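You operate a simulated robot arm through the tools that you are given. There is no shell and no other tool. Be economical: measure what you need, move in short steps, check, and stop when the job is done.

You are at the controls of a simulated two-armed robot. One attempt, no reset.

Task
Bin the spotted orange, let the lane's orange roll forward and put it in the empty hollow.
Fine: the spotted one goes into the reject bin; shut the red flap; raise the green gate, then lower it again; other oranges stay put. Where these are worked on the way, their far stop is far enough and under half their travel is too little: red flap.

The check looks at the end state, three seconds after you hand in, the way a careful person would. Anything else that was tipped, shoved, dropped, spilled or broken makes it a failure.

Robot
Two 7-joint arms with two-finger parallel grippers on one trunk, on a base that drives. Base frame: it is fixed to the floor where the robot stands at the start and does not move with it; the origin is under the middle of the robot, x ahead of it, y to its left, z up. Units: mm, rad, N and s.
The left shoulder is at the start at [50, 161, 1098], the right one opposite. With the tool pointing down near the work surface each hand reaches from about 220 to 680 mm from the robot's upright axis, wherever it stands, measured 20 degrees to its own side. Places, roughly: front end of the wooden lane [300, 1100, 1100]; green gate [400, 1100, 1200]; inside of the reject bin [600, 100, 100]; orange [1250, -500, 750]; red flap [500, 0, 600]. Payload 3.43 kg a hand.
The TCP of each hand is the grasp point between the finger pads, 30 mm short of the fingertips. In the tool frame z runs along the fingers and y along their closing line. Largest opening 94 mm; finger width 28, thickness 10; the body of the gripper, 50 by 96 mm, starts 55 mm behind the TCP.
Orientation is that of the tool frame in the base frame, as a unit quaternion [x, y, z, w]. With the fingers straight down and closing along the base's y, the tool's x points along the base's -x, its y along +y and its z along -z.

Tools
- The arms move only by the tool arm_command. It takes "left_motion", "right_motion" or both (then of equal length, played together; a hand with none holds still); each is one flat list of numbers, 6 for each row, row after row: the shift along the base's x, y, z in m, then the turn, a rotation vector about the base's x, y, z in rad. In form: [x, y, z, rx, ry, rz, x, y, z, rx, ry, rz, ...]. A call has 1 to 10 rows; each row shifts and turns the commanded pose from where the row before left it. "left_jaw" and "right_jaw" are, for a hand that has rows, the opening, from 0 (shut) to 1 (fully open), set as the call begins (left out, the last holds). A row lasts 0.2 s, in which the tool goes at most 50 mm and 0.15 rad; a call with a longer step from one row to the next is refused whole, and so is a gripper value outside its range. Where a pose cannot be reached the arm comes as near as it can. A force on the tool above 70 N (or 10 N above the force at the start of the call, whichever is more), or a blocked arm, ends the call early, and 0.2 s more pass. The fingers move at their own pace (about 45 mm/s each) and stop on an object; they squeeze with about 44 N. The grip force told is the motor's: it shows also when the fingers shut on nothing. Time passes only in rows, and 0.2 s behind the last, so rows that do not move let the fingers close. The reply holds the time, the measured pose of the TCP, the force on the tool along the base axes, the opening and the grip force, in the units named above and with some noise, with the torque about the TCP (base axes, N m) and any sound that the robot's microphone picked up.
- Cameras (640 x 400 px; columns grow to the right, rows downward): "scene" is now at [118.8, 30.7, 1214.9]; the picture's right is [0.36, -0.93, 0.00], its down [-0.58, -0.22, -0.78] and it looks along [0.73, 0.28, -0.63] (base axes); focal length 224 px, centre (320, 200). "left" rides on the left gripper at [76, -14, -102] in its tool frame; the picture's right is [0.18, 0.98, 0.00], its down [-0.75, 0.14, -0.64] and it looks along [-0.63, 0.12, 0.77] (tool axes); focal length 243 px, centre (320, 200). "right" rides on the right gripper at [76, 14, -102] in its tool frame; the picture's right is [-0.18, 0.98, 0.00], its down [-0.75, -0.14, -0.64] and it looks along [-0.63, -0.12, 0.77] (tool axes); focal length 243 px, centre (320, 200).
- snapshot(camera): a new picture of that camera. No time passes.
- slide_trunk(by): slides the trunk up (or, below 0, down) by that many mm; the arms and the scene camera ride with it, the base frame stays. It gives what a move gives, with no picture.
- steer(legs): drives the robot by 1 to 6 legs, each [ahead, left, turn to the left] in mm, mm and rad, along the robot's own axes; the way and the turn of a leg run together, so that a leg with both is an arc; at most 1500 mm and 3.142 rad a leg. The arms and the cameras ride along, it lands a little off, and it stops where it bumps. It gives what a move gives.
- pan_tilt(pan, tilt): turns the head with the scene camera to pan (to the left, within 1.396 rad either way) and tilt (down, from -0.506 to 1.204), counted from straight ahead of the robot. It gives what a move gives.
- pixel_to_xyz(camera, pixels): for up to 12 pixels [column, row] of the newest picture of that camera ("zoom" is the newest enlarged one), the place [x, y, z] in the base frame of the surface seen there, good to about 2 mm. No time passes.
- zoom(camera, box): a new picture of the part [left, top, right, bottom] of that camera's present view, enlarged. No time passes.
- finish_job(): hands the job in; it is judged then, once.

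Work in short steps. Measure before you move; look again where a grasp or a placing could have gone wrong, and mend it. You have 80 turns and 78 pictures in all, those below and enlarged ones among them. Open the grippers and draw the arms clear of the work before you hand the job in, unless the task says otherwise; then end with one line.

The tools are called after "Call:" as name(argument=value, ...) on one line, values as JSON. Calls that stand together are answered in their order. arm_command: Moves the arms, as the interface text tells. Its arguments: {"type":"object","properties":{"left_motion":{"type":"array","items":{"type":"number"}},"left_jaw":{"type":"number"},"right_motion":{"type":"array","items":{"type":"number"}},"right_jaw":{"type":"number"}},"required":[]} The other tools are called the same way: slide_trunk (by) slides the trunk up or down; steer (legs) drives the base; pan_tilt (pan, tilt) turns the head that bears the scene camera; snapshot (camera) takes a picture; pixel_to_xyz (camera, pixels) gives the place of the surface under pixels of a picture; zoom (camera, box) takes an enlarged picture of a part of a camera's view; finish_job () hands the job in.

At the start:

```text
time_s: 0.0
left_position: [342.4, 226.4, 999.4]
left_ee_rot: [0.0, 1.0, -0.001, 0.0]
left_wrist_force: [0.0, 0.8, 0.2]
left_ft_torque: [0.01, -0.02, 0.02]
left_width: 94.2
left_grasp_force: 0.1
right_position: [407.7, -38.3, 1000.6]
right_ee_rot: [0.0, 1.0, 0.001, 0.0]
right_wrist_force: [-0.5, -0.3, 0.3]
right_ft_torque: [-0.03, 0.01, -0.02]
right_width: 94.0
right_grasp_force: 0.1
trunk travel left (down, up): [-125.0, 142.0]
robot x, y, heading: [1.6, -4.0, 0.004]
head pan, tilt: [0.368, 0.675]
```

scene: 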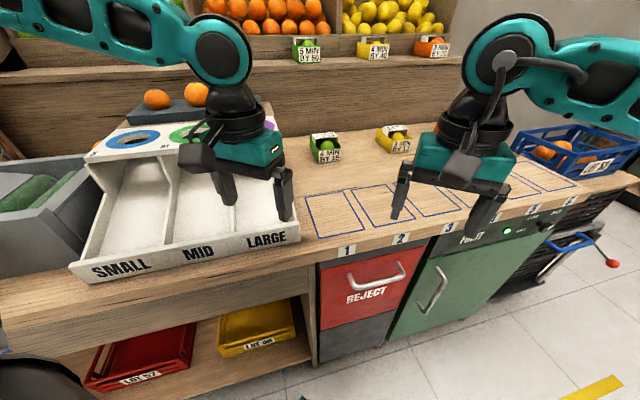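
right: 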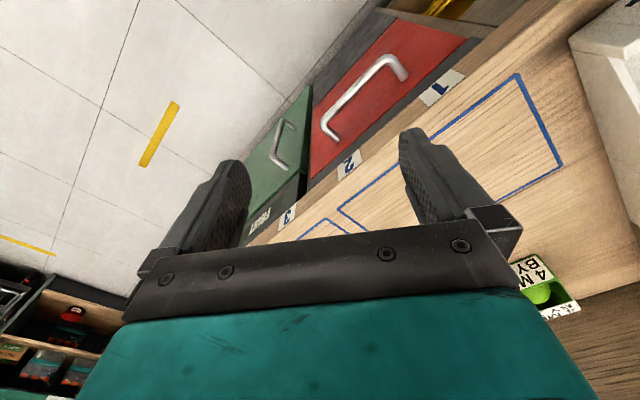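
left: 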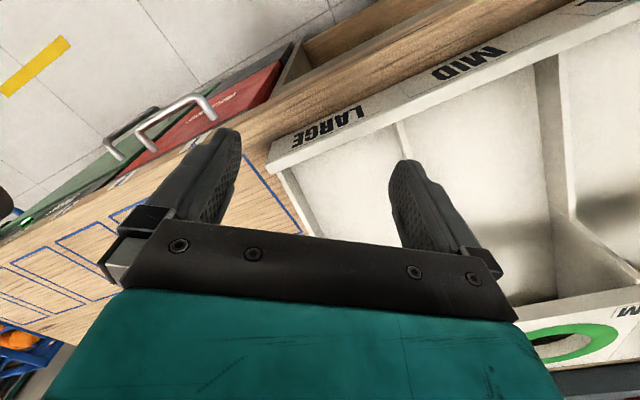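

The first pictures show the bench with the red REJECT flap near (365,290) and a blue crate near (560,150). I'll pan left to find the lane, and take a picture there.

Call:
pan_tilt(pan=1.2, tilt=0.3)

Call:
snapshot(camera="scene")

Call:
pan_tilt(pan=-0.4, tilt=0.5)

Call:
snapshot(camera="scene")

```text
time_s: 1.2
left_position: [342.1, 225.7, 1000.1]
left_ee_rot: [0.0, 1.0, 0.0, 0.001]
left_wrist_force: [-0.1, 0.4, -1.0]
left_ft_torque: [-0.02, -0.02, -0.02]
left_width: 94.0
left_grasp_force: 0.1
right_position: [409.4, -38.5, 1000.3]
right_ee_rot: [0.001, 1.0, 0.001, 0.0]
right_wrist_force: [0.5, 0.7, -1.1]
right_ft_torque: [0.0, 0.03, -0.02]
right_width: 94.2
right_grasp_force: 0.0
trunk travel left (down, up): [-125.0, 142.0]
robot x, y, heading: [0.3, -0.2, 0.006]
head pan, tilt: [1.201, 0.3]
```

```text
74 pictures are left
```

scene: 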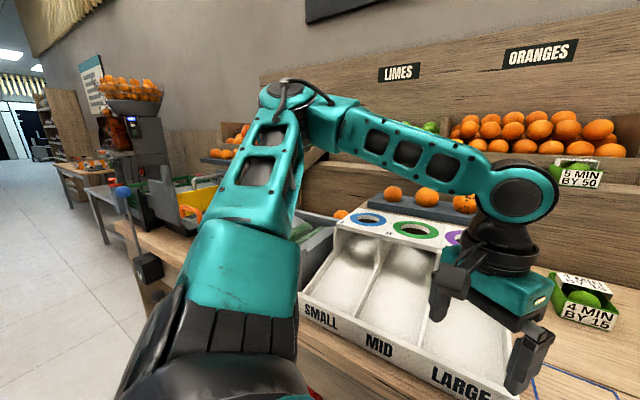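

```text
time_s: 2.8
left_position: [342.1, 225.8, 999.2]
left_ee_rot: [0.0, 1.0, 0.0, 0.0]
left_wrist_force: [-0.7, -0.2, 0.5]
left_ft_torque: [0.0, -0.01, 0.04]
left_width: 94.0
left_grasp_force: 0.1
right_position: [408.2, -37.2, 999.8]
right_ee_rot: [0.0, 1.0, 0.001, -0.001]
right_wrist_force: [1.3, 0.2, -0.6]
right_ft_torque: [0.01, 0.01, 0.0]
right_width: 94.1
right_grasp_force: 0.0
trunk travel left (down, up): [-125.0, 142.0]
robot x, y, heading: [3.2, -1.5, -0.002]
head pan, tilt: [-0.4, 0.499]
```

```text
73 pictures are left
```

scene: 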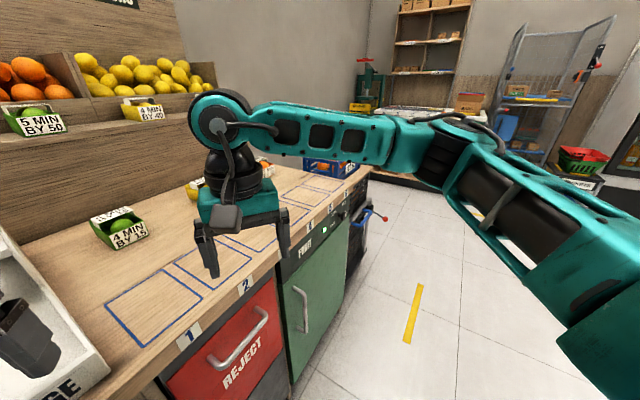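

The left arm hides the lane and the right one hides the far right. I'll measure bench points in this picture and look closer at the blue crate at (330,168).

Call:
pixel_to_xyz(camera="scene", pixels=[[190, 328], [245, 285], [300, 240], [365, 180], [340, 170], [240, 350], [305, 310], [110, 310], [370, 215], [275, 365], [225, 340], [370, 250]])

Call:
zoom(camera="scene", box=[240, 130, 420, 250])

```text
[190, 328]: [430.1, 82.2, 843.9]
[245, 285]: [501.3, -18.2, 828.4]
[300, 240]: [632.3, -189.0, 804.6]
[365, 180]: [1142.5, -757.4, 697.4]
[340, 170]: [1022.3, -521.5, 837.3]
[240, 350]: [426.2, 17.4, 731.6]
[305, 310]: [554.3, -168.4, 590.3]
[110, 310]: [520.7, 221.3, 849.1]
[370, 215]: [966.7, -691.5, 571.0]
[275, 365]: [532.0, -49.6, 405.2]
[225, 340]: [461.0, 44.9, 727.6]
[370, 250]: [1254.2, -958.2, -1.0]
```

```text
3.33 times, centred on (330, 190) of scene
```

zoom: 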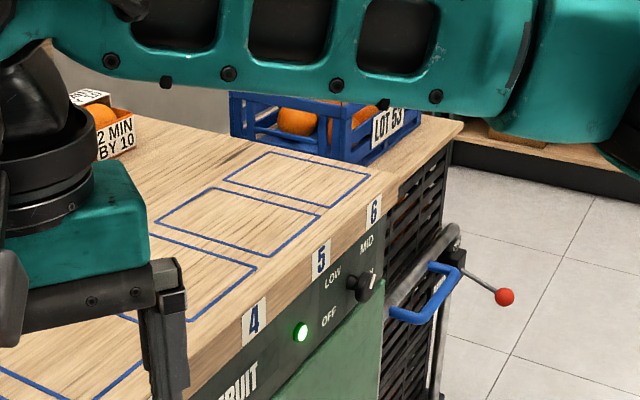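

The bench runs obliquely, with its front edge along about (0.6,-0.8). I'll back away, turn to square up with it, and look at the left part.

Call:
steer(legs=[[-300, 0, 0], [0, 0, 0.64]])

Call:
pan_tilt(pan=0.0, tilt=0.35)

Call:
snapshot(camera="scene")

Call:
pan_tilt(pan=-0.9, tilt=0.35)

Call:
snapshot(camera="scene")

```text
time_s: 6.6
left_position: [-151.8, 385.8, 1000.2]
left_ee_rot: [-0.308, 0.951, 0.0, 0.0]
left_wrist_force: [-0.6, -0.5, 0.6]
left_ft_torque: [-0.05, 0.02, 0.01]
left_width: 94.1
left_grasp_force: 0.2
right_position: [56.3, 209.2, 999.6]
right_ee_rot: [-0.309, 0.951, 0.001, -0.001]
right_wrist_force: [0.3, 0.1, 0.6]
right_ft_torque: [0.02, -0.02, -0.03]
right_width: 94.1
right_grasp_force: 0.0
trunk travel left (down, up): [-125.0, 142.0]
robot x, y, heading: [-293.1, -0.6, 0.629]
head pan, tilt: [-0.4, 0.499]
```

```text
time_s: 7.4
left_position: [-152.0, 383.3, 999.7]
left_ee_rot: [-0.309, 0.951, -0.001, 0.0]
left_wrist_force: [-0.2, -0.2, -0.1]
left_ft_torque: [0.01, 0.0, -0.01]
left_width: 94.0
left_grasp_force: 0.1
right_position: [57.1, 209.0, 1000.4]
right_ee_rot: [-0.309, 0.951, 0.0, 0.0]
right_wrist_force: [-0.1, 1.0, 0.7]
right_ft_torque: [-0.02, 0.05, -0.03]
right_width: 93.8
right_grasp_force: 0.1
trunk travel left (down, up): [-125.0, 142.0]
robot x, y, heading: [-294.6, 0.6, 0.632]
head pan, tilt: [0.0, 0.351]
```

```text
71 pictures are left
```

scene: 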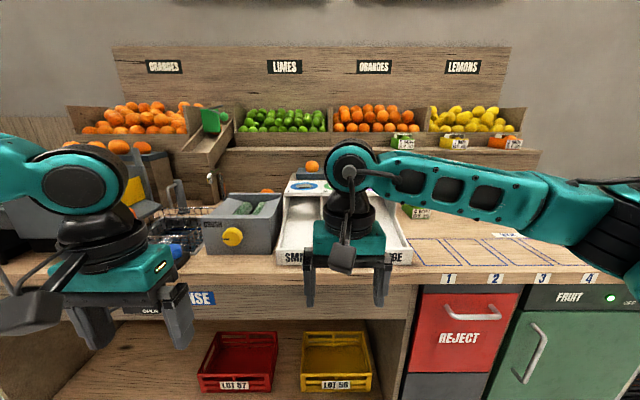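

```text
time_s: 8.6
left_position: [-150.1, 384.4, 1000.6]
left_ee_rot: [-0.308, 0.951, 0.0, 0.0]
left_wrist_force: [-0.4, 0.0, -1.2]
left_ft_torque: [0.0, 0.0, 0.02]
left_width: 93.9
left_grasp_force: 0.1
right_position: [58.6, 207.7, 1001.2]
right_ee_rot: [-0.308, 0.951, 0.001, 0.0]
right_wrist_force: [-0.9, -0.6, -0.2]
right_ft_torque: [-0.01, 0.0, 0.0]
right_width: 93.9
right_grasp_force: 0.1
trunk travel left (down, up): [-125.0, 142.0]
robot x, y, heading: [-294.7, -1.2, 0.622]
head pan, tilt: [-0.901, 0.351]
```

```text
70 pictures are left
```

scene: 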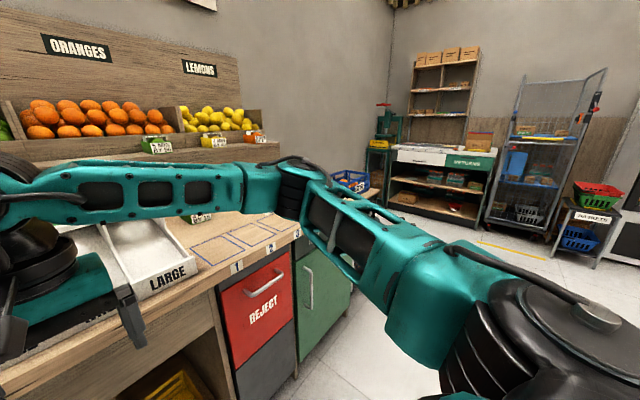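

The green gate and wooden lane appear near (205,130) when facing the bench. I'll face it again and zoom on the lane and the slate with oranges, and the red flap.

Call:
pan_tilt(pan=0.0, tilt=0.35)

Call:
zoom(camera="scene", box=[140, 90, 300, 190])

Call:
pixel_to_xyz(camera="zoom", pixels=[[290, 120], [250, 130], [330, 160], [260, 250], [180, 240], [300, 190]])

Call:
zoom(camera="scene", box=[400, 260, 592, 380])

Call:
pixel_to_xyz(camera="zoom", pixels=[[100, 90], [60, 350], [370, 110], [280, 350], [200, 180], [320, 170], [160, 180], [50, 380], [200, 260]])

```text
time_s: 9.8
left_position: [-150.8, 383.7, 999.9]
left_ee_rot: [-0.309, 0.951, 0.0, 0.0]
left_wrist_force: [-0.1, 0.7, 0.9]
left_ft_torque: [-0.01, 0.0, -0.01]
left_width: 94.0
left_grasp_force: 0.0
right_position: [57.4, 209.0, 1000.9]
right_ee_rot: [-0.308, 0.951, 0.001, 0.0]
right_wrist_force: [-0.5, 0.3, -0.5]
right_ft_torque: [0.0, 0.03, 0.01]
right_width: 94.0
right_grasp_force: 0.1
trunk travel left (down, up): [-125.0, 142.0]
robot x, y, heading: [-299.2, -2.0, 0.626]
head pan, tilt: [0.0, 0.351]
```

```text
4.00 times, centred on (220, 140) of scene
```

zoom: 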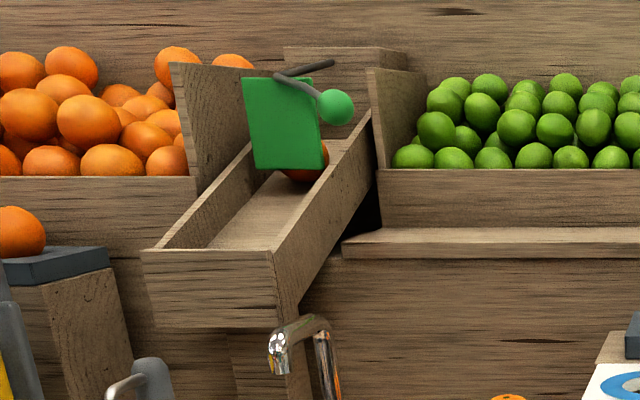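

```text
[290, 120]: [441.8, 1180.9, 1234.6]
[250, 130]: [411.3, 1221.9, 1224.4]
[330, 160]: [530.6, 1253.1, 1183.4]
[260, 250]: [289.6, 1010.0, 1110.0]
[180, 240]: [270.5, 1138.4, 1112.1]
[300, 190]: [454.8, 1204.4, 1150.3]
```

```text
3.33 times, centred on (496, 320) of scene
```

zoom: 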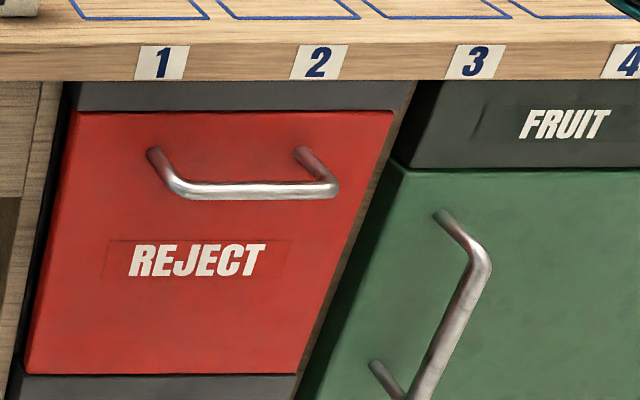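

```text
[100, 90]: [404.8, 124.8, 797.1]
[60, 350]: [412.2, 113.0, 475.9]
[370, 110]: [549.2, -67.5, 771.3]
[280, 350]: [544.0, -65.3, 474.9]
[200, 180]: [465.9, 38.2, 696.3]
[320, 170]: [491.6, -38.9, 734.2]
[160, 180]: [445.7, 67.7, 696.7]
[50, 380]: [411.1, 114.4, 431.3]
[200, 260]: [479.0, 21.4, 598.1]
```

The lane has a green gate with a knob and an orange behind it. I still need the spotted orange, so I'll drive right along the bench and look at the blue crate.

Call:
steer(legs=[[0, -1000, 0]])

Call:
pan_tilt(pan=0.0, tilt=0.5)

Call:
snapshot(camera="scene")

```text
time_s: 19.1
left_position: [444.4, -435.9, 1000.7]
left_ee_rot: [-0.311, 0.951, 0.0, 0.0]
left_wrist_force: [-0.3, -1.1, 0.2]
left_ft_torque: [-0.05, -0.02, -0.03]
left_width: 93.9
left_grasp_force: 0.1
right_position: [654.7, -611.8, 1000.5]
right_ee_rot: [-0.31, 0.951, 0.001, 0.0]
right_wrist_force: [0.0, -0.2, 0.3]
right_ft_torque: [0.02, 0.01, 0.01]
right_width: 93.9
right_grasp_force: 0.1
trunk travel left (down, up): [-125.0, 142.0]
robot x, y, heading: [299.0, -819.7, 0.626]
head pan, tilt: [0.0, 0.351]
```

```text
time_s: 19.8
left_position: [444.1, -435.9, 999.7]
left_ee_rot: [-0.311, 0.95, 0.0, 0.0]
left_wrist_force: [-0.2, 0.0, -0.7]
left_ft_torque: [0.0, -0.02, 0.01]
left_width: 93.8
left_grasp_force: 0.0
right_position: [654.4, -610.2, 1001.5]
right_ee_rot: [-0.311, 0.951, 0.001, 0.0]
right_wrist_force: [-0.3, 0.9, 0.3]
right_ft_torque: [0.01, 0.02, -0.02]
right_width: 93.9
right_grasp_force: 0.0
trunk travel left (down, up): [-125.0, 142.0]
robot x, y, heading: [302.8, -817.8, 0.636]
head pan, tilt: [0.0, 0.499]
```

```text
67 pictures are left
```

scene: 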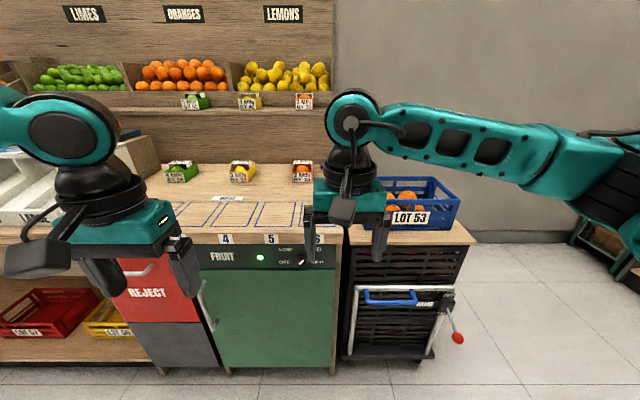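

The crate LOT 53 is at (410,210), partly hidden by the right gripper. I'll raise the trunk and drive further to look into it.

Call:
slide_trunk(by=140)

Call:
steer(legs=[[0, -330, 0], [100, 0, 0]])

Call:
pan_tilt(pan=0.0, tilt=0.7)

Call:
snapshot(camera="scene")

```text
time_s: 21.4
left_position: [444.9, -435.9, 1139.0]
left_ee_rot: [-0.31, 0.951, 0.0, 0.0]
left_wrist_force: [0.2, -0.1, -0.5]
left_ft_torque: [-0.02, 0.01, 0.0]
left_width: 94.0
left_grasp_force: 0.2
right_position: [654.6, -609.3, 1140.0]
right_ee_rot: [-0.311, 0.95, 0.0, 0.0]
right_wrist_force: [0.5, 0.0, -0.1]
right_ft_torque: [-0.06, 0.03, 0.0]
right_width: 94.1
right_grasp_force: 0.0
trunk travel left (down, up): [-265.0, 2.0]
robot x, y, heading: [301.0, -820.8, 0.632]
head pan, tilt: [0.0, 0.499]
```

```text
time_s: 25.6
left_position: [718.9, -641.6, 1138.8]
left_ee_rot: [-0.314, 0.95, 0.0, -0.001]
left_wrist_force: [0.9, 0.5, 0.4]
left_ft_torque: [0.0, 0.04, 0.03]
left_width: 94.0
left_grasp_force: 0.1
right_position: [928.9, -815.2, 1139.4]
right_ee_rot: [-0.314, 0.95, 0.002, 0.0]
right_wrist_force: [0.9, -0.7, 0.8]
right_ft_torque: [-0.03, 0.02, 0.0]
right_width: 94.0
right_grasp_force: 0.0
trunk travel left (down, up): [-265.0, 2.0]
robot x, y, heading: [577.4, -1026.9, 0.637]
head pan, tilt: [0.0, 0.499]
```

```text
time_s: 26.4
left_position: [718.1, -642.1, 1139.5]
left_ee_rot: [-0.314, 0.949, 0.0, -0.001]
left_wrist_force: [-0.3, 0.1, 0.8]
left_ft_torque: [0.02, 0.04, -0.02]
left_width: 94.0
left_grasp_force: 0.0
right_position: [927.6, -816.2, 1140.5]
right_ee_rot: [-0.313, 0.95, 0.001, 0.0]
right_wrist_force: [0.3, 0.3, -0.9]
right_ft_torque: [0.0, -0.02, 0.0]
right_width: 94.0
right_grasp_force: 0.1
trunk travel left (down, up): [-265.0, 2.0]
robot x, y, heading: [581.6, -1024.4, 0.639]
head pan, tilt: [0.0, 0.7]
```

```text
66 pictures are left
```

scene: 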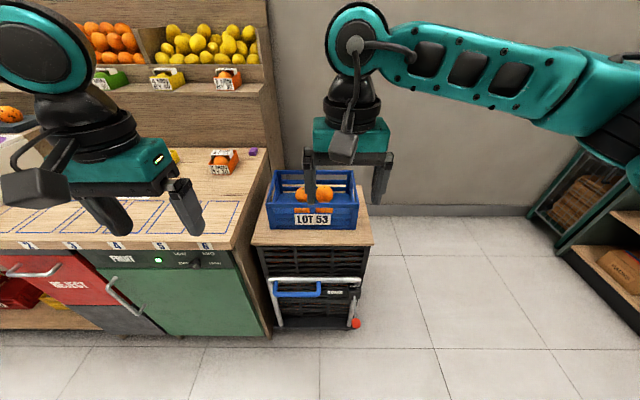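

The crate shows oranges at (315,193), and an orange at (10,113) on the slate may be spotted. I'll zoom in on both.

Call:
zoom(camera="scene", box=[260, 160, 372, 230])

Call:
pixel_to_xyz(camera="zoom", pixels=[[310, 190], [370, 180], [300, 290], [210, 100], [450, 230], [60, 230], [560, 230], [520, 90]])

Call:
zoom(camera="scene", box=[0, 90, 64, 130])

Call:
pixel_to_xyz(camera="zoom", pixels=[[100, 230], [200, 330]])

```text
5.71 times, centred on (316, 195) of scene
```

zoom: 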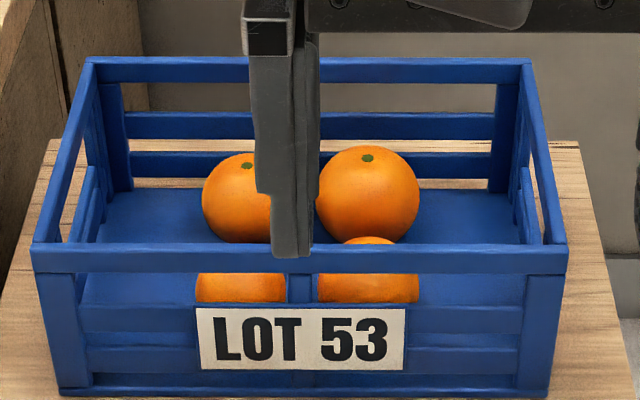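

```text
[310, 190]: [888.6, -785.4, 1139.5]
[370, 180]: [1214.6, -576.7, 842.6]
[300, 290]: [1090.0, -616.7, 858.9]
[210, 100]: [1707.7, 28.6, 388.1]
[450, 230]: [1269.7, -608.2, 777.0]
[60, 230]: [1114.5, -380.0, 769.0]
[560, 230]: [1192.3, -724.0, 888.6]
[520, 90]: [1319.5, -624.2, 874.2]
```

```text
10.00 times, centred on (32, 110) of scene
```

zoom: 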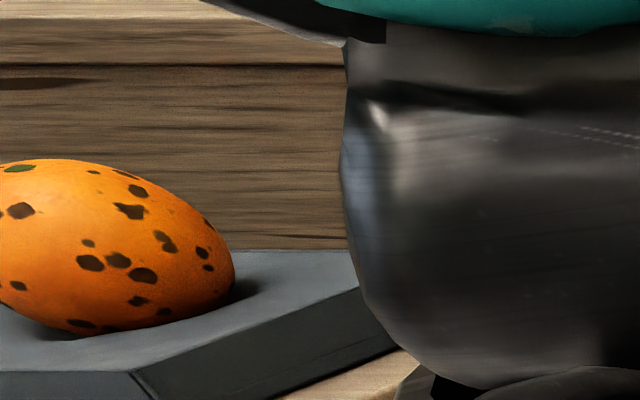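

```text
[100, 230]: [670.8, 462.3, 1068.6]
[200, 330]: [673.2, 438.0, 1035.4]
```

The spotted orange sits on the dark slate at about (671,462,1055). I'll drive back left to face it and view all of the slate.

Call:
steer(legs=[[0, 1100, 0]])

Call:
pan_tilt(pan=0.0, tilt=0.45)

Call:
snapshot(camera="scene")

```text
time_s: 36.2
left_position: [62.1, 235.6, 1139.8]
left_ee_rot: [-0.317, 0.948, 0.0, 0.0]
left_wrist_force: [0.0, 0.9, 0.0]
left_ft_torque: [0.05, 0.03, 0.0]
left_width: 93.8
left_grasp_force: 0.0
right_position: [273.5, 63.7, 1139.7]
right_ee_rot: [-0.317, 0.948, 0.001, 0.0]
right_wrist_force: [-0.2, -0.6, 0.1]
right_ft_torque: [0.01, 0.04, 0.03]
right_width: 93.9
right_grasp_force: 0.1
trunk travel left (down, up): [-265.0, 2.0]
robot x, y, heading: [-77.6, -150.8, 0.646]
head pan, tilt: [0.0, 0.7]
```

```text
time_s: 37.0
left_position: [61.3, 235.5, 1140.0]
left_ee_rot: [-0.316, 0.949, 0.0, 0.0]
left_wrist_force: [0.2, 0.0, 0.2]
left_ft_torque: [-0.02, 0.01, -0.02]
left_width: 94.1
left_grasp_force: 0.1
right_position: [273.6, 64.9, 1140.8]
right_ee_rot: [-0.316, 0.949, 0.001, -0.001]
right_wrist_force: [-0.5, 0.7, 0.4]
right_ft_torque: [0.01, 0.02, 0.0]
right_width: 94.2
right_grasp_force: 0.1
trunk travel left (down, up): [-265.0, 2.0]
robot x, y, heading: [-74.4, -153.3, 0.644]
head pan, tilt: [0.0, 0.45]
```

```text
63 pictures are left
```

scene: 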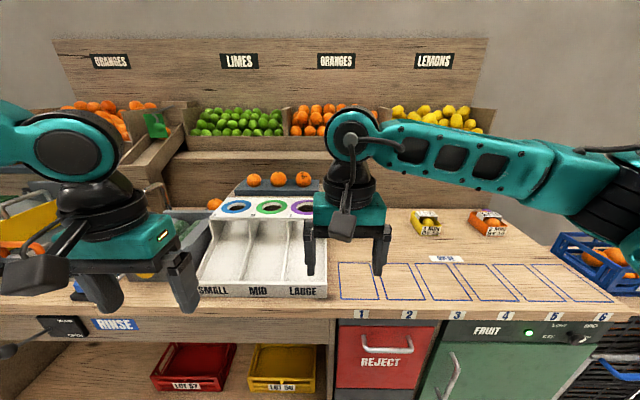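

Three oranges sit on the slate near (280,180). I'll zoom in on it and measure, and zoom on the left area with another slate.

Call:
zoom(camera="scene", box=[190, 155, 334, 245])

Call:
pixel_to_xyz(camera="zoom", pixels=[[280, 95], [390, 90], [505, 90], [200, 155], [330, 165], [445, 160], [550, 160], [210, 225], [360, 230], [490, 235], [110, 215], [590, 290]])

Call:
zoom(camera="scene", box=[60, 90, 220, 190])

Call:
pan_tilt(pan=0.7, tilt=0.35)

Call:
snapshot(camera="scene")

```text
4.44 times, centred on (262, 200) of scene
```

zoom: 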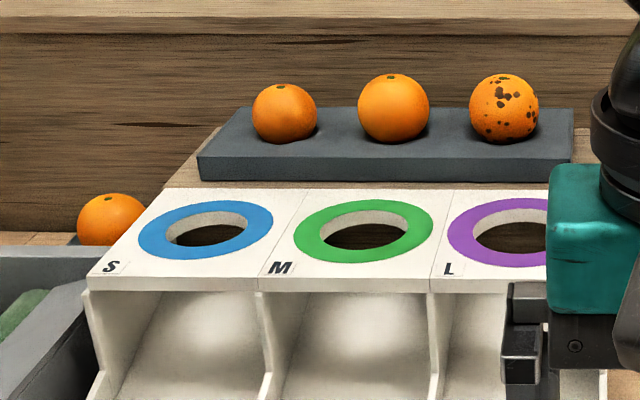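

```text
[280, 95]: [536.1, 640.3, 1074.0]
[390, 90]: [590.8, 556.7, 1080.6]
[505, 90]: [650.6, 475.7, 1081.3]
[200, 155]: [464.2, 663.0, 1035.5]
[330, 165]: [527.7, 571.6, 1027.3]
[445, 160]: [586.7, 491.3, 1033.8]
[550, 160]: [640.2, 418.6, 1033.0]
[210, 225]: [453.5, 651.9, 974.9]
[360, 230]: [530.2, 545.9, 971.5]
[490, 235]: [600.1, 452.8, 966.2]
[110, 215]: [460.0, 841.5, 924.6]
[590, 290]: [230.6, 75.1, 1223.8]
```

```text
4.00 times, centred on (140, 140) of scene
```

zoom: 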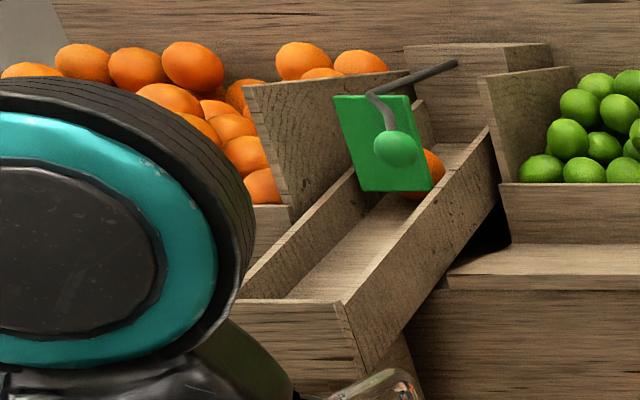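

```text
time_s: 38.1
left_position: [60.8, 235.9, 1139.3]
left_ee_rot: [-0.317, 0.948, 0.0, 0.0]
left_wrist_force: [-0.4, 0.6, -0.3]
left_ft_torque: [-0.01, 0.0, 0.0]
left_width: 93.9
left_grasp_force: 0.1
right_position: [273.7, 63.9, 1138.9]
right_ee_rot: [-0.317, 0.949, 0.0, 0.0]
right_wrist_force: [-0.2, -0.1, -0.1]
right_ft_torque: [-0.01, 0.0, -0.01]
right_width: 93.7
right_grasp_force: 0.1
trunk travel left (down, up): [-265.0, 2.0]
robot x, y, heading: [-76.5, -148.3, 0.642]
head pan, tilt: [0.7, 0.351]
```

```text
60 pictures are left
```

scene: 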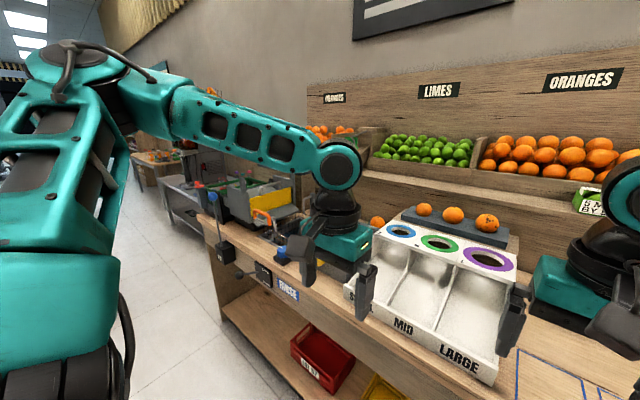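

The slate's three hollows hold two good oranges and the spotted one, so the spotted one's hollow will be the empty one. First I examine the red flap and its handle: lower the trunk and look down right.

Call:
slide_trunk(by=-140)

Call:
pan_tilt(pan=-0.35, tilt=0.8)

Call:
snapshot(camera="scene")

```text
time_s: 39.8
left_position: [60.5, 234.4, 1000.2]
left_ee_rot: [-0.317, 0.948, 0.0, 0.0]
left_wrist_force: [1.1, 1.2, 0.4]
left_ft_torque: [0.03, 0.01, 0.05]
left_width: 94.0
left_grasp_force: 0.0
right_position: [272.9, 63.9, 1001.3]
right_ee_rot: [-0.317, 0.948, 0.001, 0.001]
right_wrist_force: [0.4, -0.3, 0.1]
right_ft_torque: [-0.01, -0.01, -0.01]
right_width: 94.0
right_grasp_force: 0.1
trunk travel left (down, up): [-125.0, 142.0]
robot x, y, heading: [-76.4, -146.8, 0.643]
head pan, tilt: [0.7, 0.351]
```

```text
time_s: 41.1
left_position: [61.7, 236.7, 999.1]
left_ee_rot: [-0.317, 0.949, 0.0, 0.0]
left_wrist_force: [0.7, -0.3, 0.6]
left_ft_torque: [-0.03, 0.02, 0.02]
left_width: 93.8
left_grasp_force: 0.0
right_position: [273.0, 63.8, 1001.3]
right_ee_rot: [-0.316, 0.949, 0.001, 0.0]
right_wrist_force: [0.7, -0.1, 0.9]
right_ft_torque: [0.03, 0.0, -0.01]
right_width: 94.2
right_grasp_force: 0.0
trunk travel left (down, up): [-125.0, 142.0]
robot x, y, heading: [-75.5, -146.2, 0.647]
head pan, tilt: [-0.351, 0.799]
```

```text
59 pictures are left
```

scene: 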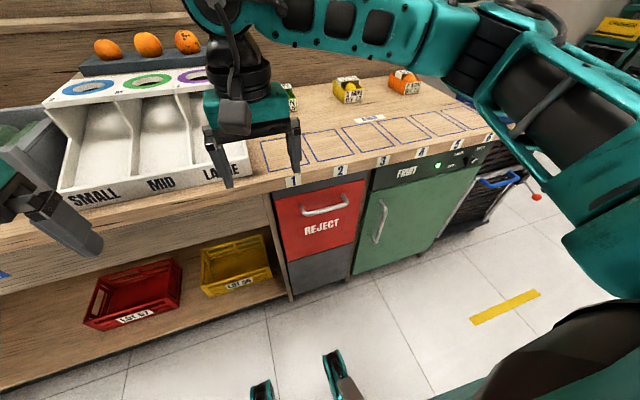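

The red flap with its handle at (326,210) is clear; I zoom in and measure bar and panel.

Call:
zoom(camera="scene", box=[268, 170, 380, 240])

Call:
pixel_to_xyz(camera="scene", pixels=[[305, 215], [315, 215], [325, 213], [335, 210], [345, 208], [283, 205], [345, 190], [330, 240], [290, 255], [325, 187], [300, 245]])

```text
5.71 times, centred on (324, 205) of scene
```

zoom: 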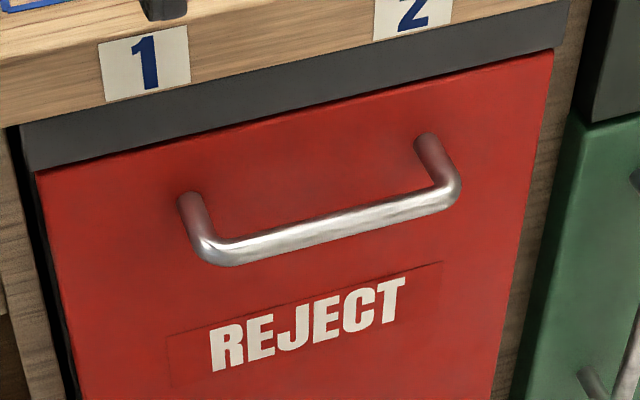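

```text
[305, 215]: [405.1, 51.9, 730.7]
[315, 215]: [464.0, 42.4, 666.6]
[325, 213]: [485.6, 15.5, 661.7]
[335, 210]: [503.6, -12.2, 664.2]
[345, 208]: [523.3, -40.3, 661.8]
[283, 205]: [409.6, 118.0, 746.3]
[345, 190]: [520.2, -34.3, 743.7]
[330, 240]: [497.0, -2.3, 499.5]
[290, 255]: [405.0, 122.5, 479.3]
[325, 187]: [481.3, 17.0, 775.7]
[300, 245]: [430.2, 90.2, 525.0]
```

I'll measure the bar itself in the enlarged picture.

Call:
pixel_to_xyz(camera="zoom", pixels=[[215, 250], [270, 240], [330, 226], [390, 211], [440, 197], [185, 205], [425, 145], [330, 160], [330, 250], [50, 250], [540, 100]])

```text
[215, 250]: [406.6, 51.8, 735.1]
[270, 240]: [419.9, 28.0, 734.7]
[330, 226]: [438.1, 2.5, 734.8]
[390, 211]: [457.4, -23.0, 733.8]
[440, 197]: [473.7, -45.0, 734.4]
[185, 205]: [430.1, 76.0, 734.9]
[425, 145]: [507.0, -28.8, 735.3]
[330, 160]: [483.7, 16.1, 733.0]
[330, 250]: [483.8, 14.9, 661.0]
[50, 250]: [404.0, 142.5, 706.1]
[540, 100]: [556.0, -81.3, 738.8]
```

The bar is horizontal with its front at about (440,3,734), 45 mm out from the panel. I'll turn the right hand to point horizontally at it with fingers closing vertically, moving it to 100 mm in front of the bar.

Call:
arm_command(right_motion=[0.0064, -0.0084, -0.0193, 0.1209, -0.0171, -0.0864, 0.0064, -0.0084, -0.0193, 0.1209, -0.0171, -0.0864, 0.0064, -0.0084, -0.0193, 0.1209, -0.0171, -0.0864, 0.0064, -0.0084, -0.0193, 0.1209, -0.0171, -0.0864, 0.0064, -0.0084, -0.0193, 0.1209, -0.0171, -0.0864, 0.0064, -0.0084, -0.0193, 0.1209, -0.0171, -0.0864, 0.0064, -0.0084, -0.0193, 0.1209, -0.0171, -0.0864], right_jaw=0.6)

Call:
arm_command(right_motion=[0.0064, -0.0084, -0.0193, 0.1209, -0.0171, -0.0864, 0.0064, -0.0084, -0.0193, 0.1209, -0.0171, -0.0864, 0.0064, -0.0084, -0.0193, 0.1209, -0.0171, -0.0864, 0.0064, -0.0084, -0.0193, 0.1209, -0.0171, -0.0864, 0.0064, -0.0084, -0.0193, 0.1209, -0.0171, -0.0864, 0.0064, -0.0084, -0.0193, 0.1209, -0.0171, -0.0864, 0.0064, -0.0084, -0.0193, 0.1209, -0.0171, -0.0864])

Call:
snapshot(camera="scene")

```text
time_s: 42.7
left_position: [61.6, 236.1, 1000.4]
left_ee_rot: [-0.318, 0.948, 0.0, 0.0]
left_wrist_force: [0.5, 0.2, -0.5]
left_ft_torque: [0.0, -0.03, -0.03]
left_width: 94.1
left_grasp_force: 0.1
right_position: [316.1, 3.5, 864.9]
right_ee_rot: [0.0, 0.912, 0.366, 0.182]
right_wrist_force: [0.4, 0.3, -0.3]
right_ft_torque: [0.03, 0.01, 0.0]
right_width: 56.3
right_grasp_force: 0.1
trunk travel left (down, up): [-125.0, 142.0]
robot x, y, heading: [-75.0, -149.8, 0.647]
head pan, tilt: [-0.351, 0.799]
```

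```text
time_s: 44.3
left_position: [61.3, 235.1, 999.5]
left_ee_rot: [-0.317, 0.948, 0.0, 0.0]
left_wrist_force: [0.4, -0.5, 0.0]
left_ft_torque: [0.0, 0.0, 0.02]
left_width: 94.1
left_grasp_force: 0.0
right_position: [317.4, 0.7, 854.9]
right_ee_rot: [0.013, 0.899, 0.399, 0.179]
right_wrist_force: [0.3, -0.6, 0.3]
right_ft_torque: [-0.03, 0.02, 0.01]
right_width: 56.4
right_grasp_force: 0.1
right hand out of reach, approached as far as the arm can: row 1, 2, 3, 4, 5, 6, 7
trunk travel left (down, up): [-125.0, 142.0]
robot x, y, heading: [-72.3, -151.1, 0.641]
head pan, tilt: [-0.351, 0.799]
```

```text
57 pictures are left
```

scene: 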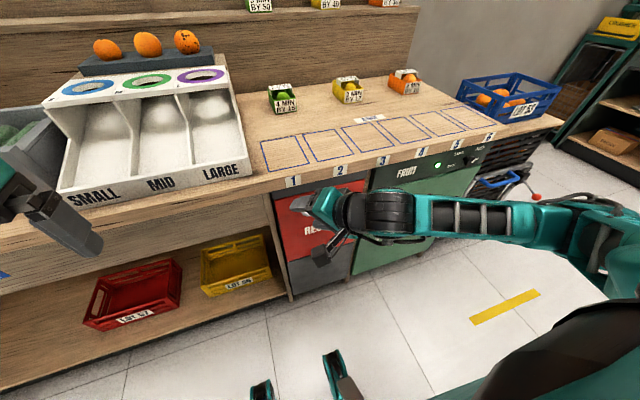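

The combined turn ran into a limit with the hand at 38° down pointing left. I'll undo that turn, back the robot off a little, and pitch first then roll.

Call:
arm_command(right_motion=[-0.0064, 0.0084, 0.0193, -0.1209, 0.0171, 0.0864, -0.0064, 0.0084, 0.0193, -0.1209, 0.0171, 0.0864, -0.0064, 0.0084, 0.0193, -0.1209, 0.0171, 0.0864, -0.0064, 0.0084, 0.0193, -0.1209, 0.0171, 0.0864, -0.0064, 0.0084, 0.0193, -0.1209, 0.0171, 0.0864, -0.0064, 0.0084, 0.0193, -0.1209, 0.0171, 0.0864, -0.0064, 0.0084, 0.0193, -0.1209, 0.0171, 0.0864])

Call:
steer(legs=[[-120, 0, 0]])

```text
time_s: 45.9
left_position: [62.2, 235.2, 1000.5]
left_ee_rot: [-0.317, 0.949, 0.0, -0.001]
left_wrist_force: [0.8, 0.0, -0.2]
left_ft_torque: [-0.03, 0.0, 0.0]
left_width: 94.1
left_grasp_force: 0.1
right_position: [270.3, 59.6, 988.7]
right_ee_rot: [-0.299, 0.954, 0.031, -0.006]
right_wrist_force: [0.4, -0.2, 0.2]
right_ft_torque: [-0.05, -0.01, -0.01]
right_width: 56.1
right_grasp_force: 0.1
trunk travel left (down, up): [-125.0, 142.0]
robot x, y, heading: [-77.5, -149.1, 0.643]
head pan, tilt: [-0.351, 0.799]
```

```text
time_s: 47.1
left_position: [-35.0, 162.7, 1000.5]
left_ee_rot: [-0.317, 0.948, 0.0, 0.001]
left_wrist_force: [0.0, -0.1, -0.8]
left_ft_torque: [0.01, 0.01, 0.02]
left_width: 93.9
left_grasp_force: 0.1
right_position: [173.2, -12.3, 988.7]
right_ee_rot: [-0.298, 0.954, 0.032, -0.006]
right_wrist_force: [0.3, 0.1, -0.3]
right_ft_torque: [-0.04, -0.02, 0.04]
right_width: 56.2
right_grasp_force: 0.0
trunk travel left (down, up): [-125.0, 142.0]
robot x, y, heading: [-171.8, -226.7, 0.65]
head pan, tilt: [-0.351, 0.799]
```

The hand is back; now pitch it about 85° up to horizontal while lowering and moving slightly right.

Call:
arm_command(right_motion=[0.006, -0.008, -0.02, 0.0895, -0.119, 0, 0.006, -0.008, -0.02, 0.0895, -0.119, 0, 0.006, -0.008, -0.02, 0.0895, -0.119, 0, 0.006, -0.008, -0.02, 0.0895, -0.119, 0, 0.006, -0.008, -0.02, 0.0895, -0.119, 0, 0.006, -0.008, -0.02, 0.0895, -0.119, 0, 0.006, -0.008, -0.02, 0.0895, -0.119, 0, 0.006, -0.008, -0.02, 0.0895, -0.119, 0, 0.006, -0.008, -0.02, 0.0895, -0.119, 0, 0.006, -0.008, -0.02, 0.0895, -0.119, 0])

Call:
snapshot(camera="scene")

```text
time_s: 49.3
left_position: [-34.5, 162.6, 1000.8]
left_ee_rot: [-0.318, 0.948, 0.0, 0.001]
left_wrist_force: [0.2, 0.3, 1.4]
left_ft_torque: [-0.03, 0.0, -0.01]
left_width: 94.0
left_grasp_force: 0.1
right_position: [161.5, -3.5, 868.6]
right_ee_rot: [-0.239, 0.693, 0.249, 0.633]
right_wrist_force: [0.4, -0.3, 0.1]
right_ft_torque: [-0.04, 0.03, 0.01]
right_width: 56.4
right_grasp_force: 0.0
right hand out of reach, approached as far as the arm can: row 7, 8, 9, 10
trunk travel left (down, up): [-125.0, 142.0]
robot x, y, heading: [-172.7, -221.8, 0.649]
head pan, tilt: [-0.351, 0.799]
```

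```text
56 pictures are left
```

scene: 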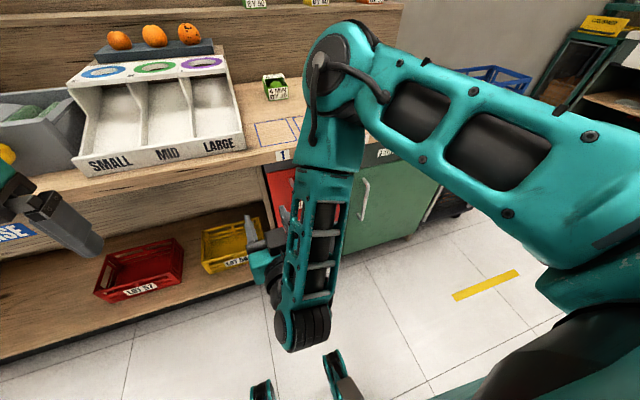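

The hand is now nearly horizontal but folded close. I'll move it forward, right and down toward the pre-grasp point while rolling 85° about the forward axis.

Call:
arm_command(right_motion=[0.02, -0.005, -0.0138, 0.1209, 0.0876, 0, 0.02, -0.005, -0.0138, 0.1209, 0.0876, 0, 0.02, -0.005, -0.0138, 0.1209, 0.0876, 0, 0.02, -0.005, -0.0138, 0.1209, 0.0876, 0, 0.02, -0.005, -0.0138, 0.1209, 0.0876, 0, 0.02, -0.005, -0.0138, 0.1209, 0.0876, 0, 0.02, -0.005, -0.0138, 0.1209, 0.0876, 0, 0.02, -0.005, -0.0138, 0.1209, 0.0876, 0, 0.02, -0.005, -0.0138, 0.1209, 0.0876, 0, 0.02, -0.005, -0.0138, 0.1209, 0.0876, 0])

Call:
snapshot(camera="scene")

```text
time_s: 51.5
left_position: [-35.8, 163.2, 1000.0]
left_ee_rot: [-0.319, 0.948, 0.0, 0.0]
left_wrist_force: [-0.6, 0.5, -0.5]
left_ft_torque: [0.0, -0.03, -0.02]
left_width: 93.8
left_grasp_force: 0.1
right_position: [189.7, 51.4, 903.6]
right_ee_rot: [0.274, 0.622, 0.659, 0.321]
right_wrist_force: [-0.5, 0.2, 0.0]
right_ft_torque: [0.01, 0.0, 0.0]
right_width: 56.4
right_grasp_force: 0.0
right hand out of reach, approached as far as the arm can: row 1, 2, 3, 4, 5, 6, 7, 8, 9, 10
trunk travel left (down, up): [-125.0, 142.0]
robot x, y, heading: [-173.3, -222.8, 0.645]
head pan, tilt: [-0.351, 0.799]
```

```text
55 pictures are left
```

scene: 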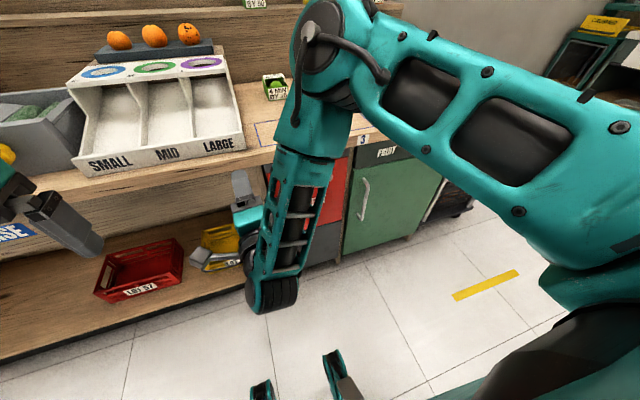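

Orientation is now right (fingers closing vertically, pointing forward), but the position lags. I'll lower the trunk and then shift the hand right without turning.

Call:
slide_trunk(by=-120)

Call:
arm_command(right_motion=[0.015, -0.02, 0, 0, 0, 0, 0.015, -0.02, 0, 0, 0, 0, 0.015, -0.02, 0, 0, 0, 0, 0.015, -0.02, 0, 0, 0, 0, 0.015, -0.02, 0, 0, 0, 0])

Call:
snapshot(camera="scene")

```text
time_s: 53.0
left_position: [-35.6, 162.7, 878.7]
left_ee_rot: [-0.317, 0.948, 0.0, 0.0]
left_wrist_force: [0.9, 0.2, 0.3]
left_ft_torque: [-0.02, 0.01, -0.02]
left_width: 94.1
left_grasp_force: 0.0
right_position: [188.5, 48.9, 783.8]
right_ee_rot: [0.275, 0.622, 0.658, 0.323]
right_wrist_force: [0.4, -0.5, 0.9]
right_ft_torque: [-0.01, 0.01, 0.01]
right_width: 56.3
right_grasp_force: 0.0
trunk travel left (down, up): [-5.0, 262.0]
robot x, y, heading: [-174.1, -223.2, 0.643]
head pan, tilt: [-0.351, 0.799]
```

```text
time_s: 54.2
left_position: [-35.6, 163.6, 879.9]
left_ee_rot: [-0.319, 0.948, 0.001, 0.0]
left_wrist_force: [-0.2, -0.4, -0.2]
left_ft_torque: [0.0, 0.02, -0.03]
left_width: 94.2
left_grasp_force: 0.1
right_position: [200.9, -11.9, 837.3]
right_ee_rot: [0.277, 0.623, 0.657, 0.322]
right_wrist_force: [-0.2, 0.4, -0.3]
right_ft_torque: [0.01, 0.02, 0.04]
right_width: 56.3
right_grasp_force: 0.0
right hand out of reach, approached as far as the arm can: row 1, 2, 3, 4, 5
trunk travel left (down, up): [-5.0, 262.0]
robot x, y, heading: [-172.4, -220.7, 0.645]
head pan, tilt: [-0.351, 0.799]
```

```text
54 pictures are left
```

scene: 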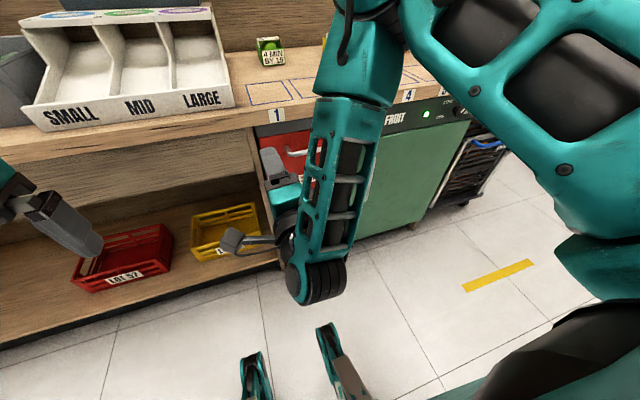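

The wrist's bend limits the horizontal posture. I'll pitch the hand 40° down, which suits the bar as well with a narrow opening, and lower it; the base can do the rest.

Call:
arm_command(right_motion=[0, 0, -0.02, -0.084, 0.112, 0, 0, 0, -0.02, -0.084, 0.112, 0, 0, 0, -0.02, -0.084, 0.112, 0, 0, 0, -0.02, -0.084, 0.112, 0, 0, 0, -0.015, -0.084, 0.112, 0], right_jaw=0.36)

Call:
snapshot(camera="right")

```text
time_s: 55.4
left_position: [-34.9, 162.5, 880.2]
left_ee_rot: [-0.317, 0.948, -0.001, 0.0]
left_wrist_force: [-0.5, -0.4, -0.5]
left_ft_torque: [0.0, 0.05, 0.01]
left_width: 93.9
left_grasp_force: 0.1
right_position: [201.2, -12.4, 741.5]
right_ee_rot: [0.372, 0.809, 0.414, 0.188]
right_wrist_force: [-0.1, -0.2, 0.5]
right_ft_torque: [-0.02, 0.0, 0.03]
right_width: 33.6
right_grasp_force: 0.1
trunk travel left (down, up): [-5.0, 262.0]
robot x, y, heading: [-170.8, -222.4, 0.642]
head pan, tilt: [-0.351, 0.799]
```

```text
53 pictures are left
```

right: 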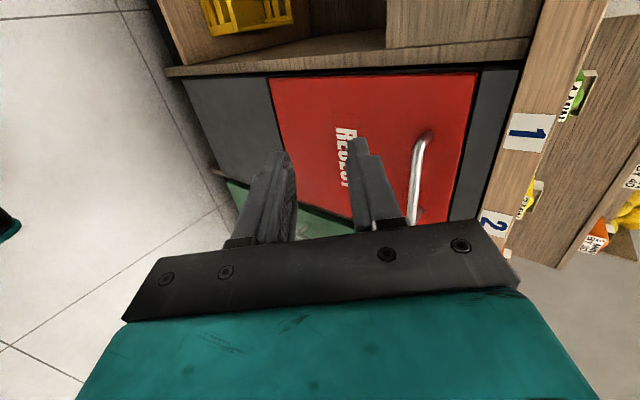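

The hand reached the tilted pose (36° down). Bar target for the TCP is about (435,-1,738); I'll drive the base right and ahead to put the hand 60 mm short of it.

Call:
steer(legs=[[0, -128, 0], [135, 0, 0]])

Call:
snapshot(camera="right")

Call:
snapshot(camera="scene")

```text
time_s: 58.1
left_position: [151.1, 141.3, 878.8]
left_ee_rot: [-0.316, 0.949, 0.0, 0.0]
left_wrist_force: [-0.3, 0.4, -1.0]
left_ft_torque: [-0.02, 0.02, 0.02]
left_width: 94.2
left_grasp_force: 0.0
right_position: [384.8, -33.7, 742.4]
right_ee_rot: [0.374, 0.807, 0.416, 0.189]
right_wrist_force: [-0.4, -0.3, 0.1]
right_ft_torque: [-0.04, 0.02, 0.01]
right_width: 33.6
right_grasp_force: 0.1
trunk travel left (down, up): [-5.0, 262.0]
robot x, y, heading: [15.7, -240.6, 0.644]
head pan, tilt: [-0.351, 0.799]
```

```text
52 pictures are left
```

right: 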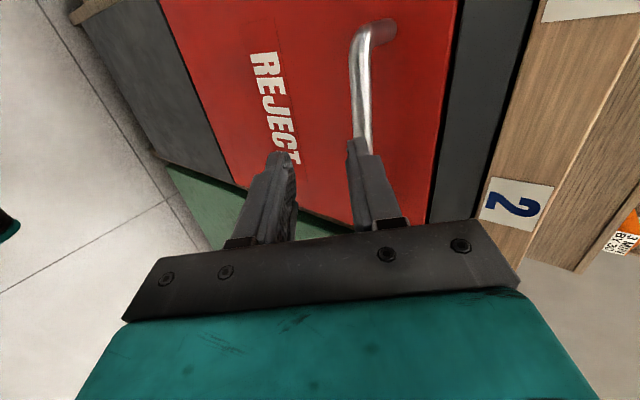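

```text
51 pictures are left
```

scene: 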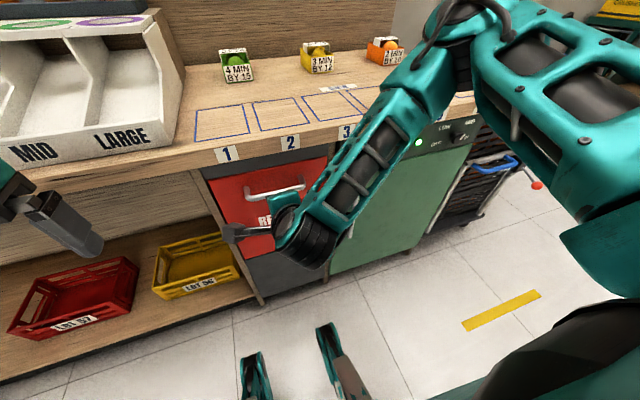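

The hand is 60 mm short of the bar. I'll rise 31 mm and fix the yaw, so I can advance along the finger axis around the bar; check the view before the advance.

Call:
arm_command(right_motion=[0.006, 0.002, 0.016, 0, 0, -0.04, 0.005, 0.002, 0.015, 0, 0, -0.04])

Call:
arm_command(right_motion=[0.013, 0.0096, -0.0117, 0, 0, 0, 0.013, 0.0096, -0.0117, 0, 0, 0])

Call:
snapshot(camera="right")

Call:
zoom(camera="scene", box=[200, 140, 360, 240])

```text
time_s: 58.7
left_position: [151.4, 140.9, 879.0]
left_ee_rot: [-0.316, 0.949, 0.001, 0.001]
left_wrist_force: [1.2, 0.5, 0.3]
left_ft_torque: [0.0, -0.02, -0.03]
left_width: 93.9
left_grasp_force: 0.1
right_position: [396.5, -31.4, 773.8]
right_ee_rot: [0.406, 0.792, 0.407, 0.206]
right_wrist_force: [0.0, 0.1, 1.0]
right_ft_torque: [-0.03, 0.0, -0.03]
right_width: 33.6
right_grasp_force: 0.0
trunk travel left (down, up): [-5.0, 262.0]
robot x, y, heading: [9.9, -243.8, 0.642]
head pan, tilt: [-0.351, 0.799]
```

```text
time_s: 59.3
left_position: [151.2, 141.0, 880.1]
left_ee_rot: [-0.316, 0.949, 0.0, 0.0]
left_wrist_force: [0.0, -0.4, -0.1]
left_ft_torque: [0.02, 0.02, -0.01]
left_width: 93.7
left_grasp_force: 0.1
right_position: [422.5, -10.6, 749.5]
right_ee_rot: [0.406, 0.792, 0.407, 0.206]
right_wrist_force: [-0.1, 0.3, 1.6]
right_ft_torque: [-0.02, 0.01, -0.02]
right_width: 33.6
right_grasp_force: 0.1
trunk travel left (down, up): [-5.0, 262.0]
robot x, y, heading: [13.5, -243.6, 0.646]
head pan, tilt: [-0.351, 0.799]
```

```text
50 pictures are left
```

right: 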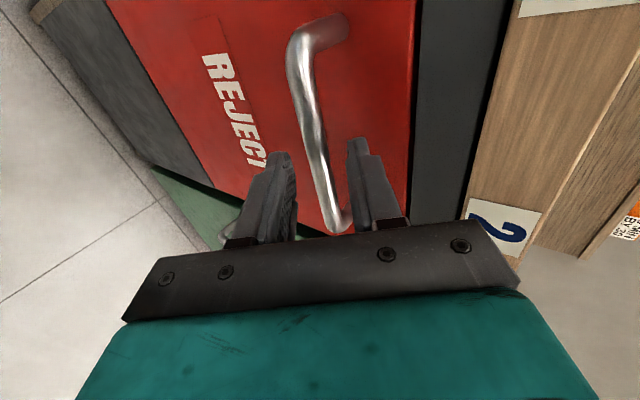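

```text
4.00 times, centred on (280, 190) of scene
```

zoom: 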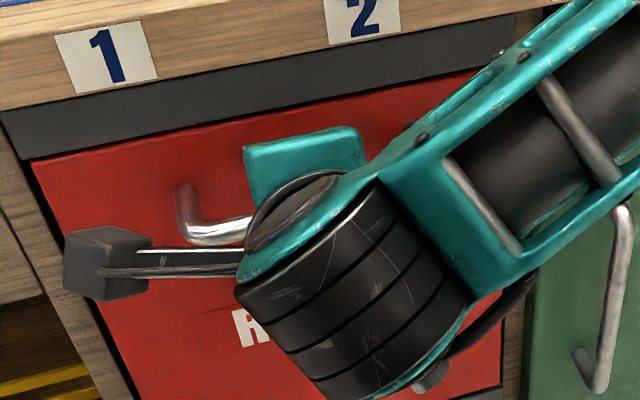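

The bar now runs between the fingers (cols 310–345 between 285 and 355). I'll advance 16 mm more along the fingers and close.

Call:
arm_command(right_motion=[0.0105, 0.0078, -0.0095, 0, 0, 0])

Call:
arm_command(right_motion=[0, 0, 0, 0, 0, 0, 0, 0, 0, 0, 0, 0, 0, 0, 0, 0, 0, 0, 0, 0, 0, 0, 0, 0], right_jaw=0)

Call:
snapshot(camera="right")

```text
time_s: 59.7
left_position: [150.2, 140.2, 880.1]
left_ee_rot: [-0.315, 0.949, 0.0, 0.0]
left_wrist_force: [-0.1, -0.4, 0.1]
left_ft_torque: [0.03, 0.01, 0.01]
left_width: 93.9
left_grasp_force: 0.1
right_position: [433.8, -2.4, 741.8]
right_ee_rot: [0.406, 0.792, 0.406, 0.206]
right_wrist_force: [0.0, 0.2, 0.4]
right_ft_torque: [-0.02, -0.01, -0.02]
right_width: 33.6
right_grasp_force: 0.0
trunk travel left (down, up): [-5.0, 262.0]
robot x, y, heading: [12.9, -244.0, 0.641]
head pan, tilt: [-0.351, 0.799]
```

```text
time_s: 60.7
left_position: [151.3, 141.2, 879.2]
left_ee_rot: [-0.315, 0.949, 0.0, 0.0]
left_wrist_force: [-0.6, -0.6, 0.2]
left_ft_torque: [0.02, -0.01, 0.0]
left_width: 93.7
left_grasp_force: 0.1
right_position: [433.2, -3.0, 739.8]
right_ee_rot: [0.405, 0.793, 0.407, 0.205]
right_wrist_force: [-1.9, -0.6, -3.4]
right_ft_torque: [-0.02, 0.09, 0.14]
right_width: 13.6
right_grasp_force: 45.3
trunk travel left (down, up): [-5.0, 262.0]
robot x, y, heading: [14.2, -241.9, 0.646]
head pan, tilt: [-0.351, 0.799]
```

```text
48 pictures are left
```

right: 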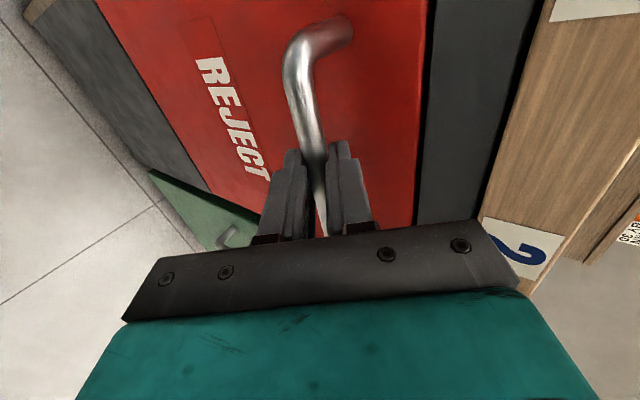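

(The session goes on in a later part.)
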